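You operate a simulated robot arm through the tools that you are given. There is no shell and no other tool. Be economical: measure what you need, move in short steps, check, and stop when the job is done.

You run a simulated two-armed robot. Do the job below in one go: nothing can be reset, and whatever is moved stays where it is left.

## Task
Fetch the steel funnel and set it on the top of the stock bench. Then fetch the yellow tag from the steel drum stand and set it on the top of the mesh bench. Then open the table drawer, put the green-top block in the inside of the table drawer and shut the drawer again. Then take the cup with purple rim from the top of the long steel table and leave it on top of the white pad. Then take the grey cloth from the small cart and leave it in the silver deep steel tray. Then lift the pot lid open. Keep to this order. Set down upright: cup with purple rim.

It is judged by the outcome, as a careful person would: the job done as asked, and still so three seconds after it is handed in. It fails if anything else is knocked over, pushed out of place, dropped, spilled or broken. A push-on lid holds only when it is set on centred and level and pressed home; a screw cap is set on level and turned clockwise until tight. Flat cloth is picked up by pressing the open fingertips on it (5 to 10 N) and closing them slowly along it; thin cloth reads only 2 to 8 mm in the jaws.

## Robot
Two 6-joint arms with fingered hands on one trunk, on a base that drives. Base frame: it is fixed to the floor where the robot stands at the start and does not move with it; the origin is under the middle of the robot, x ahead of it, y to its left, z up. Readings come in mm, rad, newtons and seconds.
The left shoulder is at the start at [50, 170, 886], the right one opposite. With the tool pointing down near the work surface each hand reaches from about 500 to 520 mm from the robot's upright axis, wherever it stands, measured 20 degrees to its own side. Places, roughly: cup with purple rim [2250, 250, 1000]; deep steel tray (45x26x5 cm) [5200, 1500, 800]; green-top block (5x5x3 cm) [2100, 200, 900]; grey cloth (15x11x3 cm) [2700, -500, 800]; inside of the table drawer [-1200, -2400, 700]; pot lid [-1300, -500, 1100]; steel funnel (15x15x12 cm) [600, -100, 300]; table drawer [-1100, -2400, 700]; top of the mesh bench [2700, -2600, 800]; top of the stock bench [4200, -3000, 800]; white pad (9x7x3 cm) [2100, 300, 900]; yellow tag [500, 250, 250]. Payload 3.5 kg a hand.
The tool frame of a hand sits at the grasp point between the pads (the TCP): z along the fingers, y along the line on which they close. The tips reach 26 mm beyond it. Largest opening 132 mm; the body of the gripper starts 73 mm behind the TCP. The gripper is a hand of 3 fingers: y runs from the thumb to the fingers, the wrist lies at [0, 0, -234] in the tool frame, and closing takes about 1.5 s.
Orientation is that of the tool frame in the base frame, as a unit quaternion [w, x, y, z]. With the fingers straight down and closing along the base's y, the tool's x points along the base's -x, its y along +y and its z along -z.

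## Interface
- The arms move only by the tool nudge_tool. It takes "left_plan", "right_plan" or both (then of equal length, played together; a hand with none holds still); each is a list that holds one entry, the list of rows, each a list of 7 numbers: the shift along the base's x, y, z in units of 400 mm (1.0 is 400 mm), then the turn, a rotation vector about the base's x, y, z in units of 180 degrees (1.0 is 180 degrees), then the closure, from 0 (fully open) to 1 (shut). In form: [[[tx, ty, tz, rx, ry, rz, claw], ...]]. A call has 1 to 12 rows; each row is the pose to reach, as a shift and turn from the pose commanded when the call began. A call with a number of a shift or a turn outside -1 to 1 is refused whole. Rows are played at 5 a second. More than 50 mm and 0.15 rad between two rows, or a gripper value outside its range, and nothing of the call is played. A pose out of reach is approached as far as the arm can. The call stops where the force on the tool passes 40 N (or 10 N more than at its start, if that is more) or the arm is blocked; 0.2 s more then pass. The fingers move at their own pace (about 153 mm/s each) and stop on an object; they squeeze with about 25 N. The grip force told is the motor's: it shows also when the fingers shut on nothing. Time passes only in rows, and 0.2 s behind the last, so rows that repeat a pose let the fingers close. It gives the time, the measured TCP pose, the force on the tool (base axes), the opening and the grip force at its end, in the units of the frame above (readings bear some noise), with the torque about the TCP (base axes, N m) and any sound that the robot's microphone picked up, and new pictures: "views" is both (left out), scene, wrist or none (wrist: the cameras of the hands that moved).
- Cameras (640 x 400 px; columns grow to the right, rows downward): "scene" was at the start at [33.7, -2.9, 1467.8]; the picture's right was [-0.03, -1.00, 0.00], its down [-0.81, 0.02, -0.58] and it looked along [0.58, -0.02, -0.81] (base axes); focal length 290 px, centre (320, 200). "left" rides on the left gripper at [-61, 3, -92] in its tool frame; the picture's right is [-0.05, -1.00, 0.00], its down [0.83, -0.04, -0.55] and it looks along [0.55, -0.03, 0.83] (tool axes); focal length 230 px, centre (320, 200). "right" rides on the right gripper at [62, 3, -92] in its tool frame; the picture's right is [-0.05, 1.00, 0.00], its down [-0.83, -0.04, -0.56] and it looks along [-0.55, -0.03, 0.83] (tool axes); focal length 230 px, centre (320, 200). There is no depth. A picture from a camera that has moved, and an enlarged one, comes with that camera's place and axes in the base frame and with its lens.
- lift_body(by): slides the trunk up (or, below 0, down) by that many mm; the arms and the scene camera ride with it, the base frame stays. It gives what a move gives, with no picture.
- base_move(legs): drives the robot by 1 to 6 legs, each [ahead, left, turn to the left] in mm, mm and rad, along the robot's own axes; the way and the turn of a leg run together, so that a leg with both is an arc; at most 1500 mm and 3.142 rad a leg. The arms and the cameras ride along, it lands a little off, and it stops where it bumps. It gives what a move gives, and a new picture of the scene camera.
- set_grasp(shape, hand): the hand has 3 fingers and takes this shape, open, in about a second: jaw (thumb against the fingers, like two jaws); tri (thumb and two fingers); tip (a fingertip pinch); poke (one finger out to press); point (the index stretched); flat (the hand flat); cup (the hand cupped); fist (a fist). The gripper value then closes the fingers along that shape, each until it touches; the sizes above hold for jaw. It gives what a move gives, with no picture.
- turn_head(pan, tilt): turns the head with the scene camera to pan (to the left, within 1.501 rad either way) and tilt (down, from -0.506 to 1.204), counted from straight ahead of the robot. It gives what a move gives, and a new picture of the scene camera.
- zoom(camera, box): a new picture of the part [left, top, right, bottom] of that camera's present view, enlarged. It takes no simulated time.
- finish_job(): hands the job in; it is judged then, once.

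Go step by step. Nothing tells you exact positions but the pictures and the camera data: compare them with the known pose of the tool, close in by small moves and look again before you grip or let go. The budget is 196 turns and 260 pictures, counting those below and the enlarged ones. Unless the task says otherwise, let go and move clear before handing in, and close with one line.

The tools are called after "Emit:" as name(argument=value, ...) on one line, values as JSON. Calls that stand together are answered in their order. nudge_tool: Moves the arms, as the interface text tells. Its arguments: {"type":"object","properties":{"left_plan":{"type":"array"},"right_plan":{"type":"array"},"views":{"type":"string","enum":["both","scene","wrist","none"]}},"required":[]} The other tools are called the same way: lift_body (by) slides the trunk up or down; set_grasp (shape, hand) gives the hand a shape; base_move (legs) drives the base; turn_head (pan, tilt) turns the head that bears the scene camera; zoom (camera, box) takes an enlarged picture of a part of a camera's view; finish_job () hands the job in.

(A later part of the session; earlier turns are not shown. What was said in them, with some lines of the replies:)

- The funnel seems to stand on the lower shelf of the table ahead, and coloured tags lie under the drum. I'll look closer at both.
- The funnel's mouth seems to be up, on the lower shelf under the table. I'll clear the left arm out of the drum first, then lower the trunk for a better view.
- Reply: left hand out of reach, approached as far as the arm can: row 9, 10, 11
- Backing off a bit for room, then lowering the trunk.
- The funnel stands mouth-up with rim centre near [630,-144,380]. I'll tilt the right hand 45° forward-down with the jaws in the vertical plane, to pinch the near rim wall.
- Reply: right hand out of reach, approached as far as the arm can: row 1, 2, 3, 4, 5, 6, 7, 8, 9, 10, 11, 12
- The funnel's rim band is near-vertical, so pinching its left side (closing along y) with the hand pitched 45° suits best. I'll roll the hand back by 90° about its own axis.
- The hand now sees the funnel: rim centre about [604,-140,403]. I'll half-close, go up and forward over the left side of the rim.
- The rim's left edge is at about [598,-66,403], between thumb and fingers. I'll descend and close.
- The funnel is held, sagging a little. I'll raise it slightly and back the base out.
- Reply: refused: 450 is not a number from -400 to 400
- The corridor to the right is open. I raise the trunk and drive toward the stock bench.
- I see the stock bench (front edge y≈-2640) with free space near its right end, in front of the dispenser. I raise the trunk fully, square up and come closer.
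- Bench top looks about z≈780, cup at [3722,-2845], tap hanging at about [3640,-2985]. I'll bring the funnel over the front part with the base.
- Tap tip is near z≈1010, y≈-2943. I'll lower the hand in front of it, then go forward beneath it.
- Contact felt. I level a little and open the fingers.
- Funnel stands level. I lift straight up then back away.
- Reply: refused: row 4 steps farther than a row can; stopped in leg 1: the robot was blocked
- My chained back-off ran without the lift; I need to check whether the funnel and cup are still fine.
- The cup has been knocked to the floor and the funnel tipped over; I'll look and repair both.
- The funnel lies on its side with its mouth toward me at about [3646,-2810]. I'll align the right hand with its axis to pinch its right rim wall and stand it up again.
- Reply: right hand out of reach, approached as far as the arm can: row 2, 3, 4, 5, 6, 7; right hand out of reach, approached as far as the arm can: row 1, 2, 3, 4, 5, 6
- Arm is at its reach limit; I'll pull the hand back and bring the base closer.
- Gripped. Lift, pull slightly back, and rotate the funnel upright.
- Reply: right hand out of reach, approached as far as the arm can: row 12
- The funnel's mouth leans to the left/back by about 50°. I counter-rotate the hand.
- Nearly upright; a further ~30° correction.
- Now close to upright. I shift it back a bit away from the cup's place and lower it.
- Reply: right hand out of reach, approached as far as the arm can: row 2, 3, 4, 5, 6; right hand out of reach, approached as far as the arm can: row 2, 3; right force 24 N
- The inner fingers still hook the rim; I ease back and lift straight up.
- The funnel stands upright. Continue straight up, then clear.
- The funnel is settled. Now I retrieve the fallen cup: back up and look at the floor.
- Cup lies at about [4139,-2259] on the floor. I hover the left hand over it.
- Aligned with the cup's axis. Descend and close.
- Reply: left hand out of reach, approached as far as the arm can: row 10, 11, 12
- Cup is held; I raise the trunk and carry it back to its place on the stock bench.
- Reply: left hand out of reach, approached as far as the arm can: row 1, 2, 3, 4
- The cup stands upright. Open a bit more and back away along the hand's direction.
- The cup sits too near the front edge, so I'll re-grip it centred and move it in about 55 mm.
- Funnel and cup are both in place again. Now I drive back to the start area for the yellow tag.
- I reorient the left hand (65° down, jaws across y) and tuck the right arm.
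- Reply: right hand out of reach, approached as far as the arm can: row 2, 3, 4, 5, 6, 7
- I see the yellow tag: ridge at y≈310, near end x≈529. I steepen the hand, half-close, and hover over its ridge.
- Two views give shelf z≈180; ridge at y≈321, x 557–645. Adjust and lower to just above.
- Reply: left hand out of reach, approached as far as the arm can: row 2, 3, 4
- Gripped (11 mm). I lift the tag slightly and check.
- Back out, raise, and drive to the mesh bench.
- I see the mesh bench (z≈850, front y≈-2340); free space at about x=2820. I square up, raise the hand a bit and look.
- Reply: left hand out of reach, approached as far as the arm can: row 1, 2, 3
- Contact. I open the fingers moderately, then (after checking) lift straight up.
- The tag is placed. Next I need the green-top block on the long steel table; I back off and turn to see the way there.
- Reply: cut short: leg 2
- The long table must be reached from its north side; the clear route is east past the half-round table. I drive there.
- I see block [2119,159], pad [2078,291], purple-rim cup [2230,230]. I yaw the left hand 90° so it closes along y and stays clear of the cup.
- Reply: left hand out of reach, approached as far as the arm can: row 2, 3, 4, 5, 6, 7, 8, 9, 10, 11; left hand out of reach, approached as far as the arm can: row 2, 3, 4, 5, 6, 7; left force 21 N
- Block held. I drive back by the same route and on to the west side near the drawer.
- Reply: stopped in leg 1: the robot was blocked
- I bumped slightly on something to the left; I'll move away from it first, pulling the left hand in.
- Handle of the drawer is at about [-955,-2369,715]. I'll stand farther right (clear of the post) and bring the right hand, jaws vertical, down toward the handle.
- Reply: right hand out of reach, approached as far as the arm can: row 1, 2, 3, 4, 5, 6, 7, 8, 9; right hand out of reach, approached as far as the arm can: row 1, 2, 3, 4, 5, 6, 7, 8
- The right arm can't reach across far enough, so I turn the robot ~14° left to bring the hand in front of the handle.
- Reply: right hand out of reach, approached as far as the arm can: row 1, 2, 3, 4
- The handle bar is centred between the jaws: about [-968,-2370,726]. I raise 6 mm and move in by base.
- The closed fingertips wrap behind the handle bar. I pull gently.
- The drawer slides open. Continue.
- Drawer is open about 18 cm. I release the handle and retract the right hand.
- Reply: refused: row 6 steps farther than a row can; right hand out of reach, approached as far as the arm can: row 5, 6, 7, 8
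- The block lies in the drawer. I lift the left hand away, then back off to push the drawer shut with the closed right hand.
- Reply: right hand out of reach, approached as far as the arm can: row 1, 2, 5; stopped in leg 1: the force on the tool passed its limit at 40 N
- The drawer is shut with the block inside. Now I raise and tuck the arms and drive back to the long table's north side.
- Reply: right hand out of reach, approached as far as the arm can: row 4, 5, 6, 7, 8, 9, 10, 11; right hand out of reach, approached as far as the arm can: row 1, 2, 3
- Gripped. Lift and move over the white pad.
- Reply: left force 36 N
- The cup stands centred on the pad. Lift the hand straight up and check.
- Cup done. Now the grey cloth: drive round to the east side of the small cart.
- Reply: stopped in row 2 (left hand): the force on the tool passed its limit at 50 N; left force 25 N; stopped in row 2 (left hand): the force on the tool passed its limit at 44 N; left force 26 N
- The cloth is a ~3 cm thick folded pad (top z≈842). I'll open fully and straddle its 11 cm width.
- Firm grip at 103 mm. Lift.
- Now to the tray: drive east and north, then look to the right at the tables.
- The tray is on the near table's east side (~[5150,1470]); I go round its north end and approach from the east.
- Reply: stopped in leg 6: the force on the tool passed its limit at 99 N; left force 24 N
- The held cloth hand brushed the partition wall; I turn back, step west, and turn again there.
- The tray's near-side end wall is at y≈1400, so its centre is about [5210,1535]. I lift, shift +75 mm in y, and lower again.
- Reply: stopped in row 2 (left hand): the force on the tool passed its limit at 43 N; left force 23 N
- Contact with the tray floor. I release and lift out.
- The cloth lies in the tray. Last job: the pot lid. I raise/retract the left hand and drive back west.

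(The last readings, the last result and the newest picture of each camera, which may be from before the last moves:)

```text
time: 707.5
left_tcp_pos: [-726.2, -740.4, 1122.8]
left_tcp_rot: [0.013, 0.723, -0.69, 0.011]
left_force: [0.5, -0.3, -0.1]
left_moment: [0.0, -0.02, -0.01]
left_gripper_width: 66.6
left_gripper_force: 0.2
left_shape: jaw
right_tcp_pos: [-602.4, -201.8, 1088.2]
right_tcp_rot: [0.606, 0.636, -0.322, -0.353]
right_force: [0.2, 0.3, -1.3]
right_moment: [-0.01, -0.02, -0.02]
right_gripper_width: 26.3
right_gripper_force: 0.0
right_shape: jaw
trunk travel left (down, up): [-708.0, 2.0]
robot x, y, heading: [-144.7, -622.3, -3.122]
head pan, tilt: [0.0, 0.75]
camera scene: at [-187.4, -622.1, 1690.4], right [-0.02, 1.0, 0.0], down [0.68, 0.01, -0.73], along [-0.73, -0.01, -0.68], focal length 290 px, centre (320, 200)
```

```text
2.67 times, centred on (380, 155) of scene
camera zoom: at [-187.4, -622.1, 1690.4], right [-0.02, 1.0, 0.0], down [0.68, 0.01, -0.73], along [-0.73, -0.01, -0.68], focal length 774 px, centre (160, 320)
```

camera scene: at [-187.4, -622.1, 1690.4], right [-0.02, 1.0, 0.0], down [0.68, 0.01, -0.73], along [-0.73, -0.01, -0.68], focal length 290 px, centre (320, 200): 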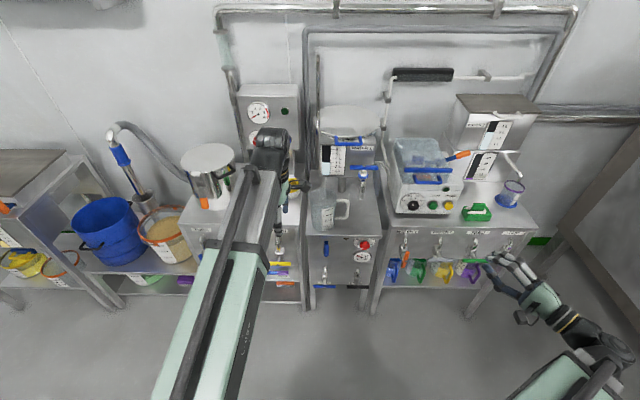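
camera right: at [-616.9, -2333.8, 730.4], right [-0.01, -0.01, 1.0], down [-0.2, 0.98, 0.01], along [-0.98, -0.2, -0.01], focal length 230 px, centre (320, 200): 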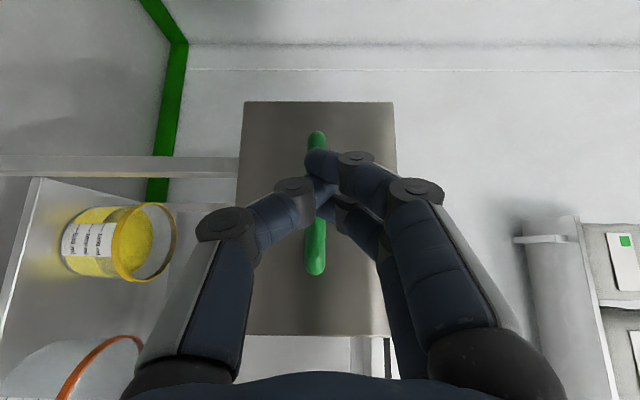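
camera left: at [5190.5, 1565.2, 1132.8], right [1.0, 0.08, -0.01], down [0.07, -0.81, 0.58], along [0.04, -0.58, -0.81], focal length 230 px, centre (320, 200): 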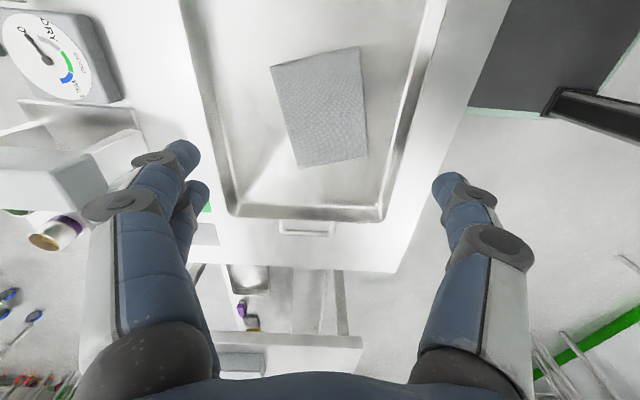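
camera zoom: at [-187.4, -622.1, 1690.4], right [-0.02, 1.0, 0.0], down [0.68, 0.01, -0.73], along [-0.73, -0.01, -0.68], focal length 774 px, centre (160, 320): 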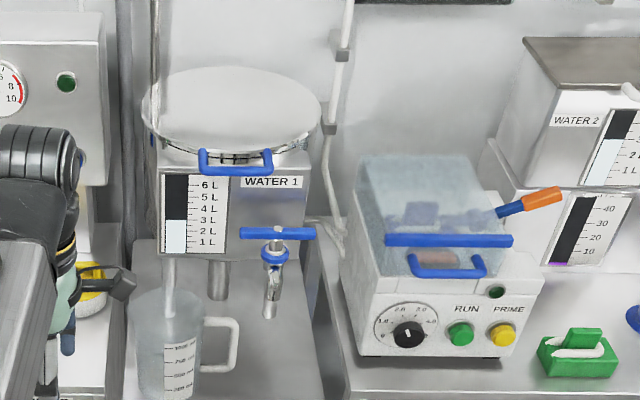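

The pot is "WATER 1": round lid with a blue handle on its front lip at about [-1150,-525,1085], hinged behind. I point the right hand straight forward (jaws vertical) and tuck the left.

Emit:
nudge_tool(right_plan=[[[-0.0618, -0.0875, 0, 0, 0, -0.026, 0.5], [-0.1236, -0.175, 0, 0, 0, -0.052, 0.5], [-0.1854, -0.2625, 0, 0, 0, -0.078, 0.5], [-0.2471, -0.35, 0, 0, 0, -0.105, 0.5], [-0.3089, -0.4375, 0, 0, 0, -0.131, 0.5], [-0.3707, -0.525, 0, 0, 0, -0.157, 0.5], [-0.4325, -0.6125, 0, 0, 0, -0.183, 0.5]]], left_plan=[[[0.05, -0.03, 0, 0, 0, 0, 0.6], [0.1, -0.06, 0, 0, 0, 0, 0.6], [0.15, -0.09, 0, 0, 0, 0, 0.6], [0.2, -0.12, 0, 0, 0, 0, 0.6], [0.25, -0.15, 0, 0, 0, 0, 0.6], [0.3, -0.18, 0, 0, 0, 0, 0.6], [0.3, -0.2, 0, 0, 0, 0, 0.6]]], views="none")

```text
time: 709.1
left_tcp_pos: [-607.4, -821.2, 1122.3]
left_tcp_rot: [0.014, 0.723, -0.691, 0.01]
left_force: [-0.1, 0.1, -0.2]
left_moment: [0.02, 0.02, -0.01]
left_gripper_width: 53.3
left_gripper_force: 0.0
left_shape: jaw
right_tcp_pos: [-826.7, -425.2, 1063.5]
right_tcp_rot: [0.486, 0.525, -0.485, -0.504]
right_force: [-0.3, 1.1, 0.6]
right_moment: [0.01, 0.0, -0.01]
right_gripper_width: 65.5
right_gripper_force: 0.1
right_shape: jaw
right hand out of reach, approached as far as the arm can: row 1, 2, 3, 4, 5, 6, 7
trunk travel left (down, up): [-708.0, 2.0]
robot x, y, heading: [-145.6, -624.5, -3.124]
head pan, tilt: [0.0, 0.75]
```

Emit:
base_move(legs=[[215, 102, -0.018]])

Emit:
zoom(camera="right", box=[0, 0, 640, 400])

```text
time: 710.8
left_tcp_pos: [-823.9, -919.1, 1121.8]
left_tcp_rot: [0.014, 0.716, -0.698, 0.01]
left_force: [0.0, -0.5, -0.4]
left_moment: [0.01, -0.03, 0.0]
left_gripper_width: 53.4
left_gripper_force: 0.0
left_shape: jaw
right_tcp_pos: [-1036.0, -518.3, 1063.3]
right_tcp_rot: [0.48, 0.519, -0.49, -0.509]
right_force: [-0.1, -0.2, 0.3]
right_moment: [-0.02, -0.04, -0.02]
right_gripper_width: 65.3
right_gripper_force: 0.0
right_shape: jaw
trunk travel left (down, up): [-708.0, 2.0]
robot x, y, heading: [-357.8, -725.2, -3.145]
head pan, tilt: [0.0, 0.75]
camera scene: at [-402.0, -727.9, 1690.3], right [0.0, 1.0, 0.0], down [0.68, 0.0, -0.73], along [-0.73, 0.0, -0.68], focal length 290 px, centre (320, 200)
```

scene: 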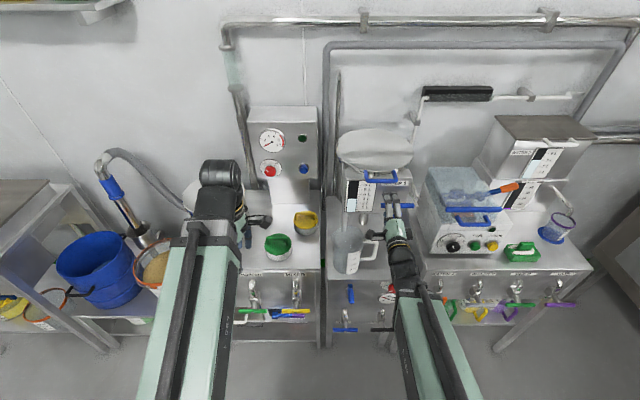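

```text
1.00 times, centred on (320, 200) of right (not enlarged: the box is as wide or as high as the picture)
camera zoom: at [-943.2, -578.7, 1065.4], right [-0.02, -0.01, 1.0], down [0.55, 0.83, 0.02], along [-0.83, 0.55, -0.01], focal length 230 px, centre (320, 200)
```

zoom: 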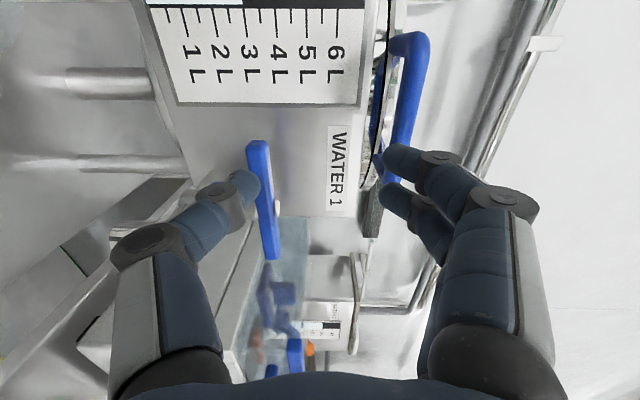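

Emit:
nudge_tool(right_plan=[[[0, -0.02, 0.05, 0, 0, 0, 0.5], [0, -0.05, 0.1, 0, 0, 0, 0.5], [0, -0.05, 0.15, 0, 0, 0, 0.5], [-0.05, -0.05, 0.15, 0, 0, 0, 0.5], [-0.1, -0.05, 0.15, 0, 0, 0, 0.5], [-0.1, -0.05, 0.15, 0, 0, 0, 0.5]]], views="wrist")

```text
time: 712.2
left_tcp_pos: [-822.7, -917.4, 1122.8]
left_tcp_rot: [0.014, 0.717, -0.697, 0.01]
left_force: [0.0, 0.5, 0.3]
left_moment: [0.02, -0.03, 0.01]
left_gripper_width: 53.5
left_gripper_force: 0.0
left_shape: jaw
right_tcp_pos: [-1074.2, -536.7, 1124.1]
right_tcp_rot: [0.482, 0.52, -0.489, -0.508]
right_force: [0.2, 1.0, 0.3]
right_moment: [-0.02, -0.03, 0.04]
right_gripper_width: 65.4
right_gripper_force: 0.1
right_shape: jaw
right hand out of reach, approached as far as the arm can: row 1, 2, 3
trunk travel left (down, up): [-708.0, 2.0]
robot x, y, heading: [-357.4, -728.4, -3.142]
head pan, tilt: [0.0, 0.75]
camera right: at [-981.8, -596.9, 1126.6], right [-0.02, -0.01, 1.0], down [0.55, 0.84, 0.02], along [-0.84, 0.55, -0.01], focal length 230 px, centre (320, 200)
```

right: 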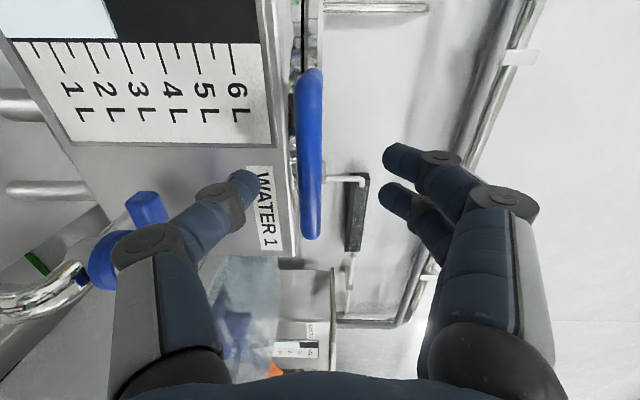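

The bar lies between the jaws (x≈-1105). Advance 32 mm and close.

Emit:
nudge_tool(right_plan=[[[-0.04, 0, 0, 0, 0, 0, 0.5], [-0.08, 0, 0, 0, 0, 0, 0.5], [-0.08, 0, 0, 0, 0, 0, 0.7], [-0.08, 0, 0, 0, 0, 0, 0.85], [-0.08, 0, 0, 0, 0, 0, 1], [-0.08, 0, 0, 0, 0, 0, 1], [-0.08, 0, 0, 0, 0, 0, 1]]], views="wrist")

```text
time: 713.8
left_tcp_pos: [-823.9, -916.9, 1122.4]
left_tcp_rot: [0.014, 0.716, -0.698, 0.01]
left_force: [-1.3, 0.2, -1.0]
left_moment: [-0.01, 0.02, -0.01]
left_gripper_width: 53.6
left_gripper_force: 0.0
left_shape: jaw
right_tcp_pos: [-1106.6, -537.2, 1123.6]
right_tcp_rot: [0.483, 0.52, -0.488, -0.508]
right_force: [-1.9, -0.3, -2.7]
right_moment: [0.01, 0.05, 0.01]
right_gripper_width: 0.1
right_gripper_force: 25.0
right_shape: jaw
trunk travel left (down, up): [-708.0, 2.0]
robot x, y, heading: [-355.3, -728.1, -3.137]
head pan, tilt: [0.0, 0.75]
camera right: at [-1014.6, -596.8, 1126.1], right [-0.02, -0.01, 1.0], down [0.55, 0.83, 0.02], along [-0.83, 0.55, -0.01], focal length 230 px, centre (320, 200)
```

right: 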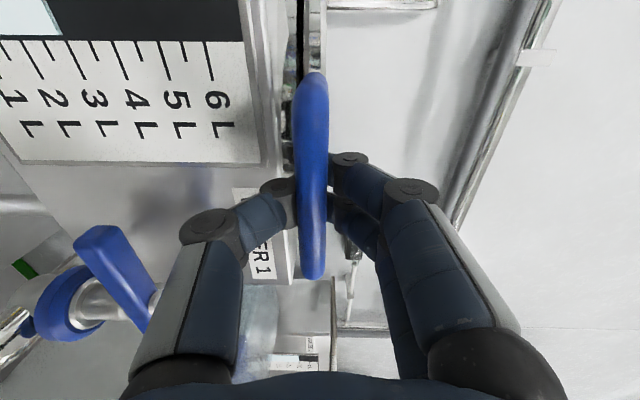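

The fingers encircle the bar. I lift along the hinge arc to about 30°.

Emit:
nudge_tool(right_plan=[[[-0.0025, 0, 0.065, 0, -0.014, 0, 1], [-0.011, 0, 0.128, 0, -0.028, 0, 1], [-0.025, 0, 0.19, 0, -0.042, 0, 1], [-0.045, 0, 0.2525, 0, -0.056, 0, 1], [-0.07, 0, 0.3125, 0, -0.07, 0, 1], [-0.1, 0, 0.3675, 0, -0.083, 0, 1], [-0.1, 0, 0.3675, 0, -0.083, 0, 1]]], views="scene")

```text
time: 715.4
left_tcp_pos: [-823.1, -917.9, 1123.0]
left_tcp_rot: [0.014, 0.717, -0.697, 0.01]
left_force: [-0.6, -1.1, -0.9]
left_moment: [-0.04, -0.01, -0.01]
left_gripper_width: 53.2
left_gripper_force: 0.1
left_shape: jaw
right_tcp_pos: [-1146.7, -537.4, 1270.7]
right_tcp_rot: [0.414, 0.581, -0.547, -0.438]
right_force: [-1.0, -0.8, -4.0]
right_moment: [-0.04, 0.03, -0.01]
right_gripper_width: 0.1
right_gripper_force: 24.7
right_shape: jaw
right hand out of reach, approached as far as the arm can: row 2, 3
trunk travel left (down, up): [-708.0, 2.0]
robot x, y, heading: [-362.1, -726.3, -3.141]
head pan, tilt: [0.0, 0.75]
camera scene: at [-401.3, -727.3, 1690.3], right [0.0, 1.0, 0.0], down [0.68, 0.0, -0.73], along [-0.73, 0.0, -0.68], focal length 290 px, centre (320, 200)
```

scene: 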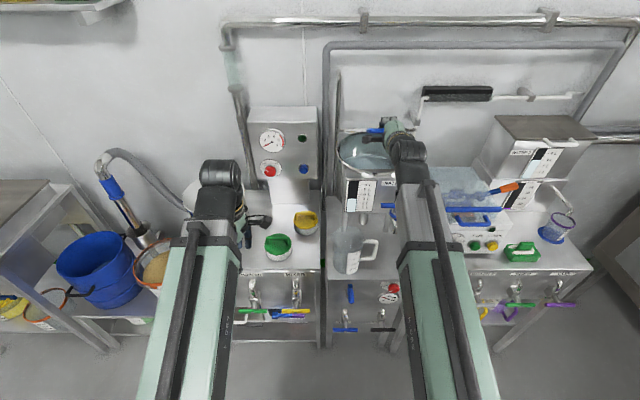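

The lid rises freely. Continue to about 45°.

Emit:
nudge_tool(right_plan=[[[-0.017, 0, 0.028, 0, 0, 0, 1], [-0.035, 0, 0.054, 0, 0, 0, 1], [-0.055, 0, 0.08, 0, 0, 0, 1], [-0.074, 0, 0.105, 0, 0, 0, 1], [-0.095, 0, 0.128, 0, 0, 0, 1], [-0.117, 0, 0.152, 0, 0, 0, 1], [-0.117, 0, 0.152, 0, 0, 0, 1]]], views="wrist")

```text
time: 717.0
left_tcp_pos: [-822.2, -916.7, 1123.4]
left_tcp_rot: [0.014, 0.716, -0.698, 0.01]
left_force: [0.1, 0.0, 0.3]
left_moment: [0.01, 0.01, 0.01]
left_gripper_width: 53.5
left_gripper_force: 0.1
left_shape: jaw
right_tcp_pos: [-1193.0, -537.0, 1330.1]
right_tcp_rot: [0.413, 0.581, -0.548, -0.437]
right_force: [0.5, 0.2, -2.2]
right_moment: [-0.01, 0.01, -0.01]
right_gripper_width: 0.0
right_gripper_force: 25.0
right_shape: jaw
trunk travel left (down, up): [-708.0, 2.0]
robot x, y, heading: [-358.6, -727.5, -3.144]
head pan, tilt: [0.0, 0.75]
camera right: at [-1104.5, -598.3, 1357.0], right [-0.28, -0.01, 0.96], down [0.53, 0.83, 0.16], along [-0.8, 0.55, -0.23], focal length 230 px, centre (320, 200)
```

right: 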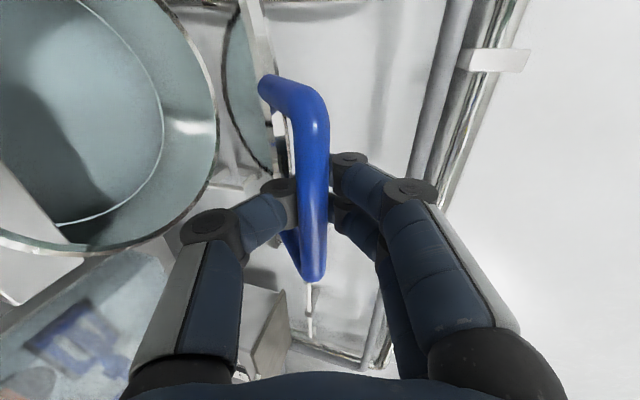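

Lid is at ~45°. I loosen the loop a little so the bar can slide, then bring the base forward 80 mm.

Emit:
nudge_tool(right_plan=[[[0, 0, 0, 0, 0, 0, 0.9], [0, 0, 0, 0, 0, 0, 0.8], [0, 0, 0, 0, 0, 0, 0.76], [0, 0, 0, 0, 0, 0, 0.76]]], views="none")

Emit:
base_move(legs=[[80, 0, 0]])

```text
time: 718.0
left_tcp_pos: [-823.6, -916.7, 1122.1]
left_tcp_rot: [0.014, 0.715, -0.699, 0.01]
left_force: [0.1, 0.2, 0.1]
left_moment: [0.03, 0.0, 0.01]
left_gripper_width: 53.4
left_gripper_force: 0.0
left_shape: jaw
right_tcp_pos: [-1194.0, -537.1, 1331.5]
right_tcp_rot: [0.413, 0.581, -0.548, -0.438]
right_force: [-0.5, -0.3, 0.4]
right_moment: [0.03, -0.02, 0.03]
right_gripper_width: 31.2
right_gripper_force: 0.0
right_shape: jaw
trunk travel left (down, up): [-708.0, 2.0]
robot x, y, heading: [-357.4, -726.9, -3.138]
head pan, tilt: [0.0, 0.75]
```

```text
time: 719.1
left_tcp_pos: [-898.8, -917.7, 1125.5]
left_tcp_rot: [0.016, 0.716, -0.697, 0.008]
left_force: [-0.6, 0.3, 0.5]
left_moment: [0.03, 0.03, 0.04]
left_gripper_width: 53.5
left_gripper_force: 0.1
left_shape: jaw
right_tcp_pos: [-1267.7, -539.3, 1337.0]
right_tcp_rot: [0.415, 0.579, -0.546, -0.44]
right_force: [25.1, 1.3, 21.5]
right_moment: [-0.19, -2.19, 0.01]
right_gripper_width: 38.7
right_gripper_force: 25.2
right_shape: jaw
trunk travel left (down, up): [-708.0, 2.0]
robot x, y, heading: [-437.4, -726.9, -3.139]
head pan, tilt: [0.0, 0.75]
camera scene: at [-473.7, -727.6, 1690.8], right [0.0, 1.0, 0.0], down [0.68, 0.0, -0.73], along [-0.73, 0.0, -0.68], focal length 290 px, centre (320, 200)
```

scene: 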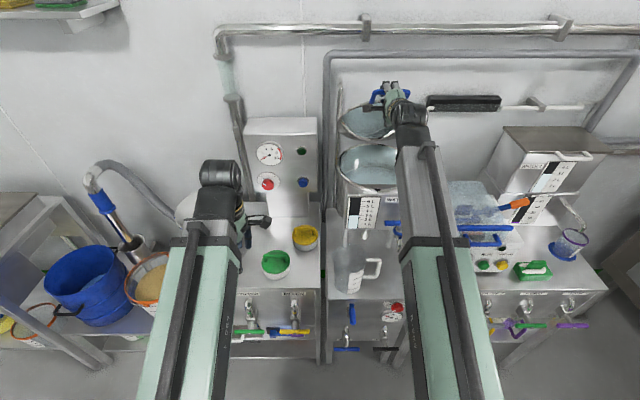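

The lid opens further; reaction pushes my hand up and back, so I raise the hand while levelling it.

Emit:
nudge_tool(right_plan=[[[0, 0, 0.03, 0, 0.014, 0, 0.74], [0, 0, 0.06, 0, 0.028, 0, 0.72], [-0.01, 0, 0.09, 0, 0.042, 0, 0.7], [-0.02, 0, 0.12, 0, 0.056, 0, 0.7], [-0.03, 0, 0.15, 0, 0.07, 0, 0.7]]], views="wrist")

```text
time: 720.3
left_tcp_pos: [-902.9, -917.4, 1122.3]
left_tcp_rot: [0.015, 0.716, -0.698, 0.01]
left_force: [0.0, -0.7, 0.7]
left_moment: [0.01, -0.03, -0.01]
left_gripper_width: 53.5
left_gripper_force: 0.0
left_shape: jaw
right_tcp_pos: [-1284.0, -537.1, 1393.4]
right_tcp_rot: [0.472, 0.528, -0.498, -0.5]
right_force: [1.0, 0.7, -2.6]
right_moment: [-0.04, -0.06, -0.02]
right_gripper_width: 41.5
right_gripper_force: 0.1
right_shape: jaw
trunk travel left (down, up): [-708.0, 2.0]
robot x, y, heading: [-434.7, -722.1, -3.138]
head pan, tilt: [0.0, 0.75]
camera right: at [-1191.9, -597.8, 1399.1], right [-0.05, -0.01, 1.0], down [0.55, 0.83, 0.03], along [-0.83, 0.55, -0.04], focal length 230 px, centre (320, 200)
```

right: 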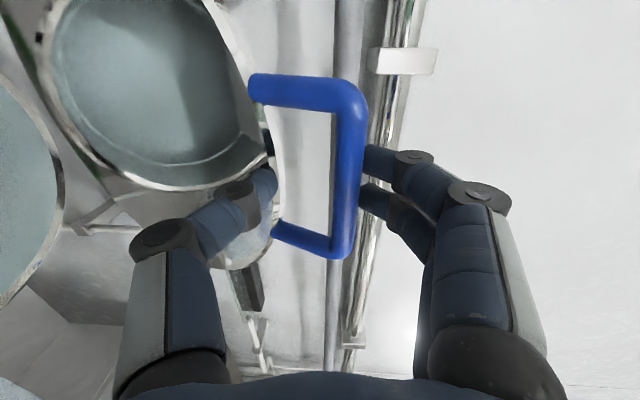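

The lid is near vertical. I push it further back with the base.

Emit:
base_move(legs=[[90, 0, 0]])

```text
time: 721.4
left_tcp_pos: [-992.5, -916.9, 1124.3]
left_tcp_rot: [0.014, 0.716, -0.698, 0.01]
left_force: [0.2, -0.3, -1.0]
left_moment: [-0.03, -0.02, 0.05]
left_gripper_width: 53.5
left_gripper_force: 0.0
left_shape: jaw
right_tcp_pos: [-1373.4, -535.9, 1395.0]
right_tcp_rot: [0.473, 0.528, -0.498, -0.5]
right_force: [10.9, 4.3, 18.1]
right_moment: [-0.05, -1.9, -0.32]
right_gripper_width: 65.8
right_gripper_force: 25.1
right_shape: jaw
trunk travel left (down, up): [-708.0, 2.0]
robot x, y, heading: [-528.7, -724.4, -3.141]
head pan, tilt: [0.0, 0.75]
camera scene: at [-569.6, -727.0, 1690.5], right [0.0, 1.0, 0.0], down [0.68, 0.0, -0.73], along [-0.73, 0.0, -0.68], focal length 290 px, centre (320, 200)
```

scene: 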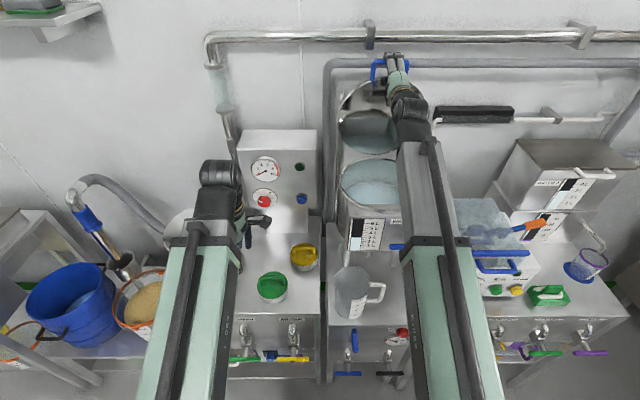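

Emit:
nudge_tool(right_plan=[[[0, 0, 0.04, 0, 0, 0, 0.5], [-0.03, 0, 0.07, 0, 0, 0, 0.5], [-0.07, 0, 0.08, 0, 0, 0, 0.5], [-0.11, 0, 0.08, 0, 0, 0, 0.5], [-0.15, 0, 0.08, 0, 0, 0, 0.5]]], views="wrist")

```text
time: 722.6
left_tcp_pos: [-994.5, -917.7, 1122.9]
left_tcp_rot: [0.014, 0.716, -0.698, 0.01]
left_force: [0.9, -0.5, -0.6]
left_moment: [0.0, -0.02, -0.02]
left_gripper_width: 53.4
left_gripper_force: 0.1
left_shape: jaw
right_tcp_pos: [-1437.1, -536.8, 1426.2]
right_tcp_rot: [0.472, 0.528, -0.498, -0.5]
right_force: [0.8, 0.0, 0.9]
right_moment: [0.0, -0.02, -0.01]
right_gripper_width: 66.3
right_gripper_force: 0.0
right_shape: jaw
trunk travel left (down, up): [-708.0, 2.0]
robot x, y, heading: [-528.9, -727.4, -3.139]
head pan, tilt: [0.0, 0.75]
camera right: at [-1344.4, -597.6, 1431.0], right [-0.05, -0.01, 1.0], down [0.55, 0.83, 0.04], along [-0.83, 0.56, -0.04], focal length 230 px, centre (320, 200)
```

right: 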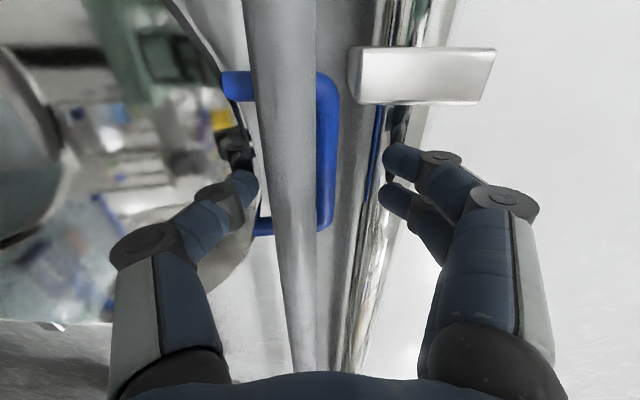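

No contact force now: the lid seems to rest open on its own. I withdraw the hand straight back and look.

Emit:
nudge_tool(right_plan=[[[0.05, 0, 0, 0, 0, 0, 0.5], [0.12, 0, 0, 0, 0, 0, 0.5], [0.2, 0, 0, 0, 0, 0, 0.5], [0.28, 0, 0, 0, 0, 0, 0.5], [0.36, 0, 0, 0, 0, 0, 0.5]]], views="both")

Emit:
zoom(camera="scene", box=[280, 20, 480, 260])

```text
time: 723.8
left_tcp_pos: [-995.5, -917.6, 1124.5]
left_tcp_rot: [0.015, 0.716, -0.698, 0.009]
left_force: [0.4, 0.2, -0.5]
left_moment: [-0.02, 0.03, 0.02]
left_gripper_width: 53.1
left_gripper_force: 0.1
left_shape: jaw
right_tcp_pos: [-1290.6, -537.8, 1425.6]
right_tcp_rot: [0.472, 0.528, -0.499, -0.5]
right_force: [0.6, 0.7, 0.0]
right_moment: [-0.01, 0.0, 0.03]
right_gripper_width: 66.1
right_gripper_force: 0.0
right_shape: jaw
trunk travel left (down, up): [-708.0, 2.0]
robot x, y, heading: [-532.6, -723.2, -3.142]
head pan, tilt: [0.0, 0.75]
camera scene: at [-571.5, -727.2, 1690.4], right [0.0, 1.0, 0.0], down [0.68, 0.0, -0.73], along [-0.73, 0.0, -0.68], focal length 290 px, centre (320, 200)
camera right: at [-1198.5, -597.5, 1431.3], right [-0.05, -0.01, 1.0], down [0.55, 0.83, 0.03], along [-0.83, 0.56, -0.04], focal length 230 px, centre (320, 200)
```

scene: 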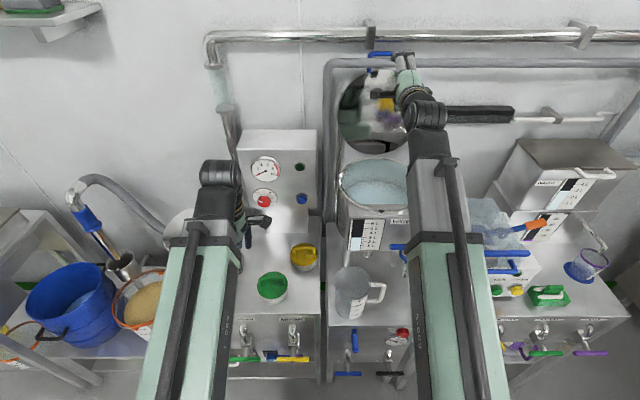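
right: 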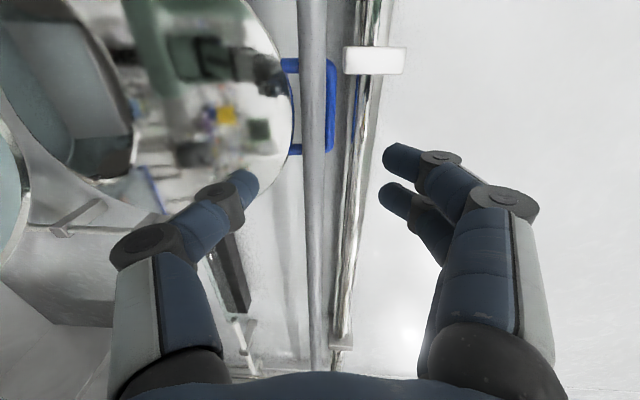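

```text
1.67 times, centred on (380, 140) of scene
camera zoom: at [-571.5, -727.2, 1690.4], right [0.0, 1.0, 0.0], down [0.68, 0.0, -0.73], along [-0.73, 0.0, -0.68], focal length 484 px, centre (220, 300)
```

zoom: 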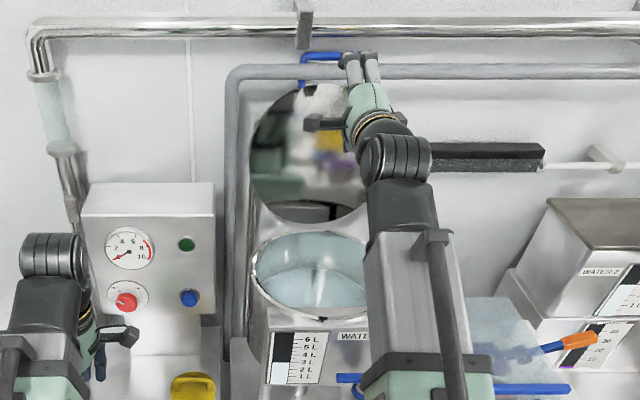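

The lid stands open past vertical on its own. I back away clear and check once more.

Emit:
base_move(legs=[[-480, 0, 0]])

Emit:
zoom(camera="scene", box=[260, 20, 480, 200])

```text
time: 726.6
left_tcp_pos: [-512.1, -917.4, 1122.3]
left_tcp_rot: [0.014, 0.718, -0.696, 0.009]
left_force: [-0.5, -0.3, 0.1]
left_moment: [-0.01, 0.04, -0.02]
left_gripper_width: 53.5
left_gripper_force: 0.0
left_shape: jaw
right_tcp_pos: [-809.4, -537.4, 1426.9]
right_tcp_rot: [0.472, 0.529, -0.498, -0.5]
right_force: [1.2, -0.2, 1.3]
right_moment: [-0.01, 0.01, 0.01]
right_gripper_width: 66.1
right_gripper_force: 0.1
right_shape: jaw
trunk travel left (down, up): [-708.0, 2.0]
robot x, y, heading: [-52.1, -726.2, -3.142]
head pan, tilt: [0.0, 0.75]
camera scene: at [-89.0, -726.4, 1690.4], right [0.0, 1.0, 0.0], down [0.68, 0.0, -0.73], along [-0.73, 0.0, -0.68], focal length 290 px, centre (320, 200)
```

scene: 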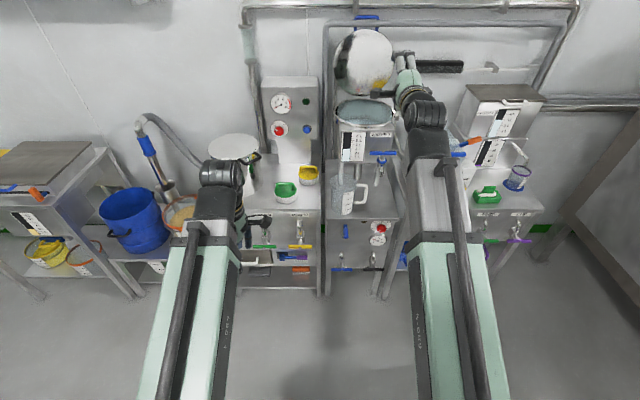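

```text
2.22 times, centred on (370, 110) of scene
camera zoom: at [-89.0, -726.4, 1690.4], right [0.0, 1.0, 0.0], down [0.68, 0.0, -0.73], along [-0.73, 0.0, -0.68], focal length 645 px, centre (209, 400)
```

zoom: 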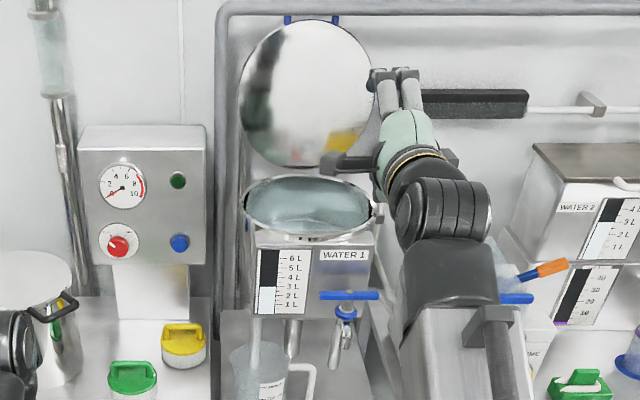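

The lid stands open by itself and both hands are empty and clear, so I hand the job in.

Emit:
finish_job()

```text
The job is handed in.
```

All six steps are done in order and handed in, but one mistake along the way could count against it. While letting go of the funnel, I backed off before lifting the hand. That tipped the funnel and knocked a small measuring cup off the stock bench onto the floor. I stood the funnel upright again and put the cup back upright on the bench, close to where it had been. I also bumped the fixed control post near the drawer with the robot, and brushed the partition wall with the hand holding the cloth. I saw no damage from either.
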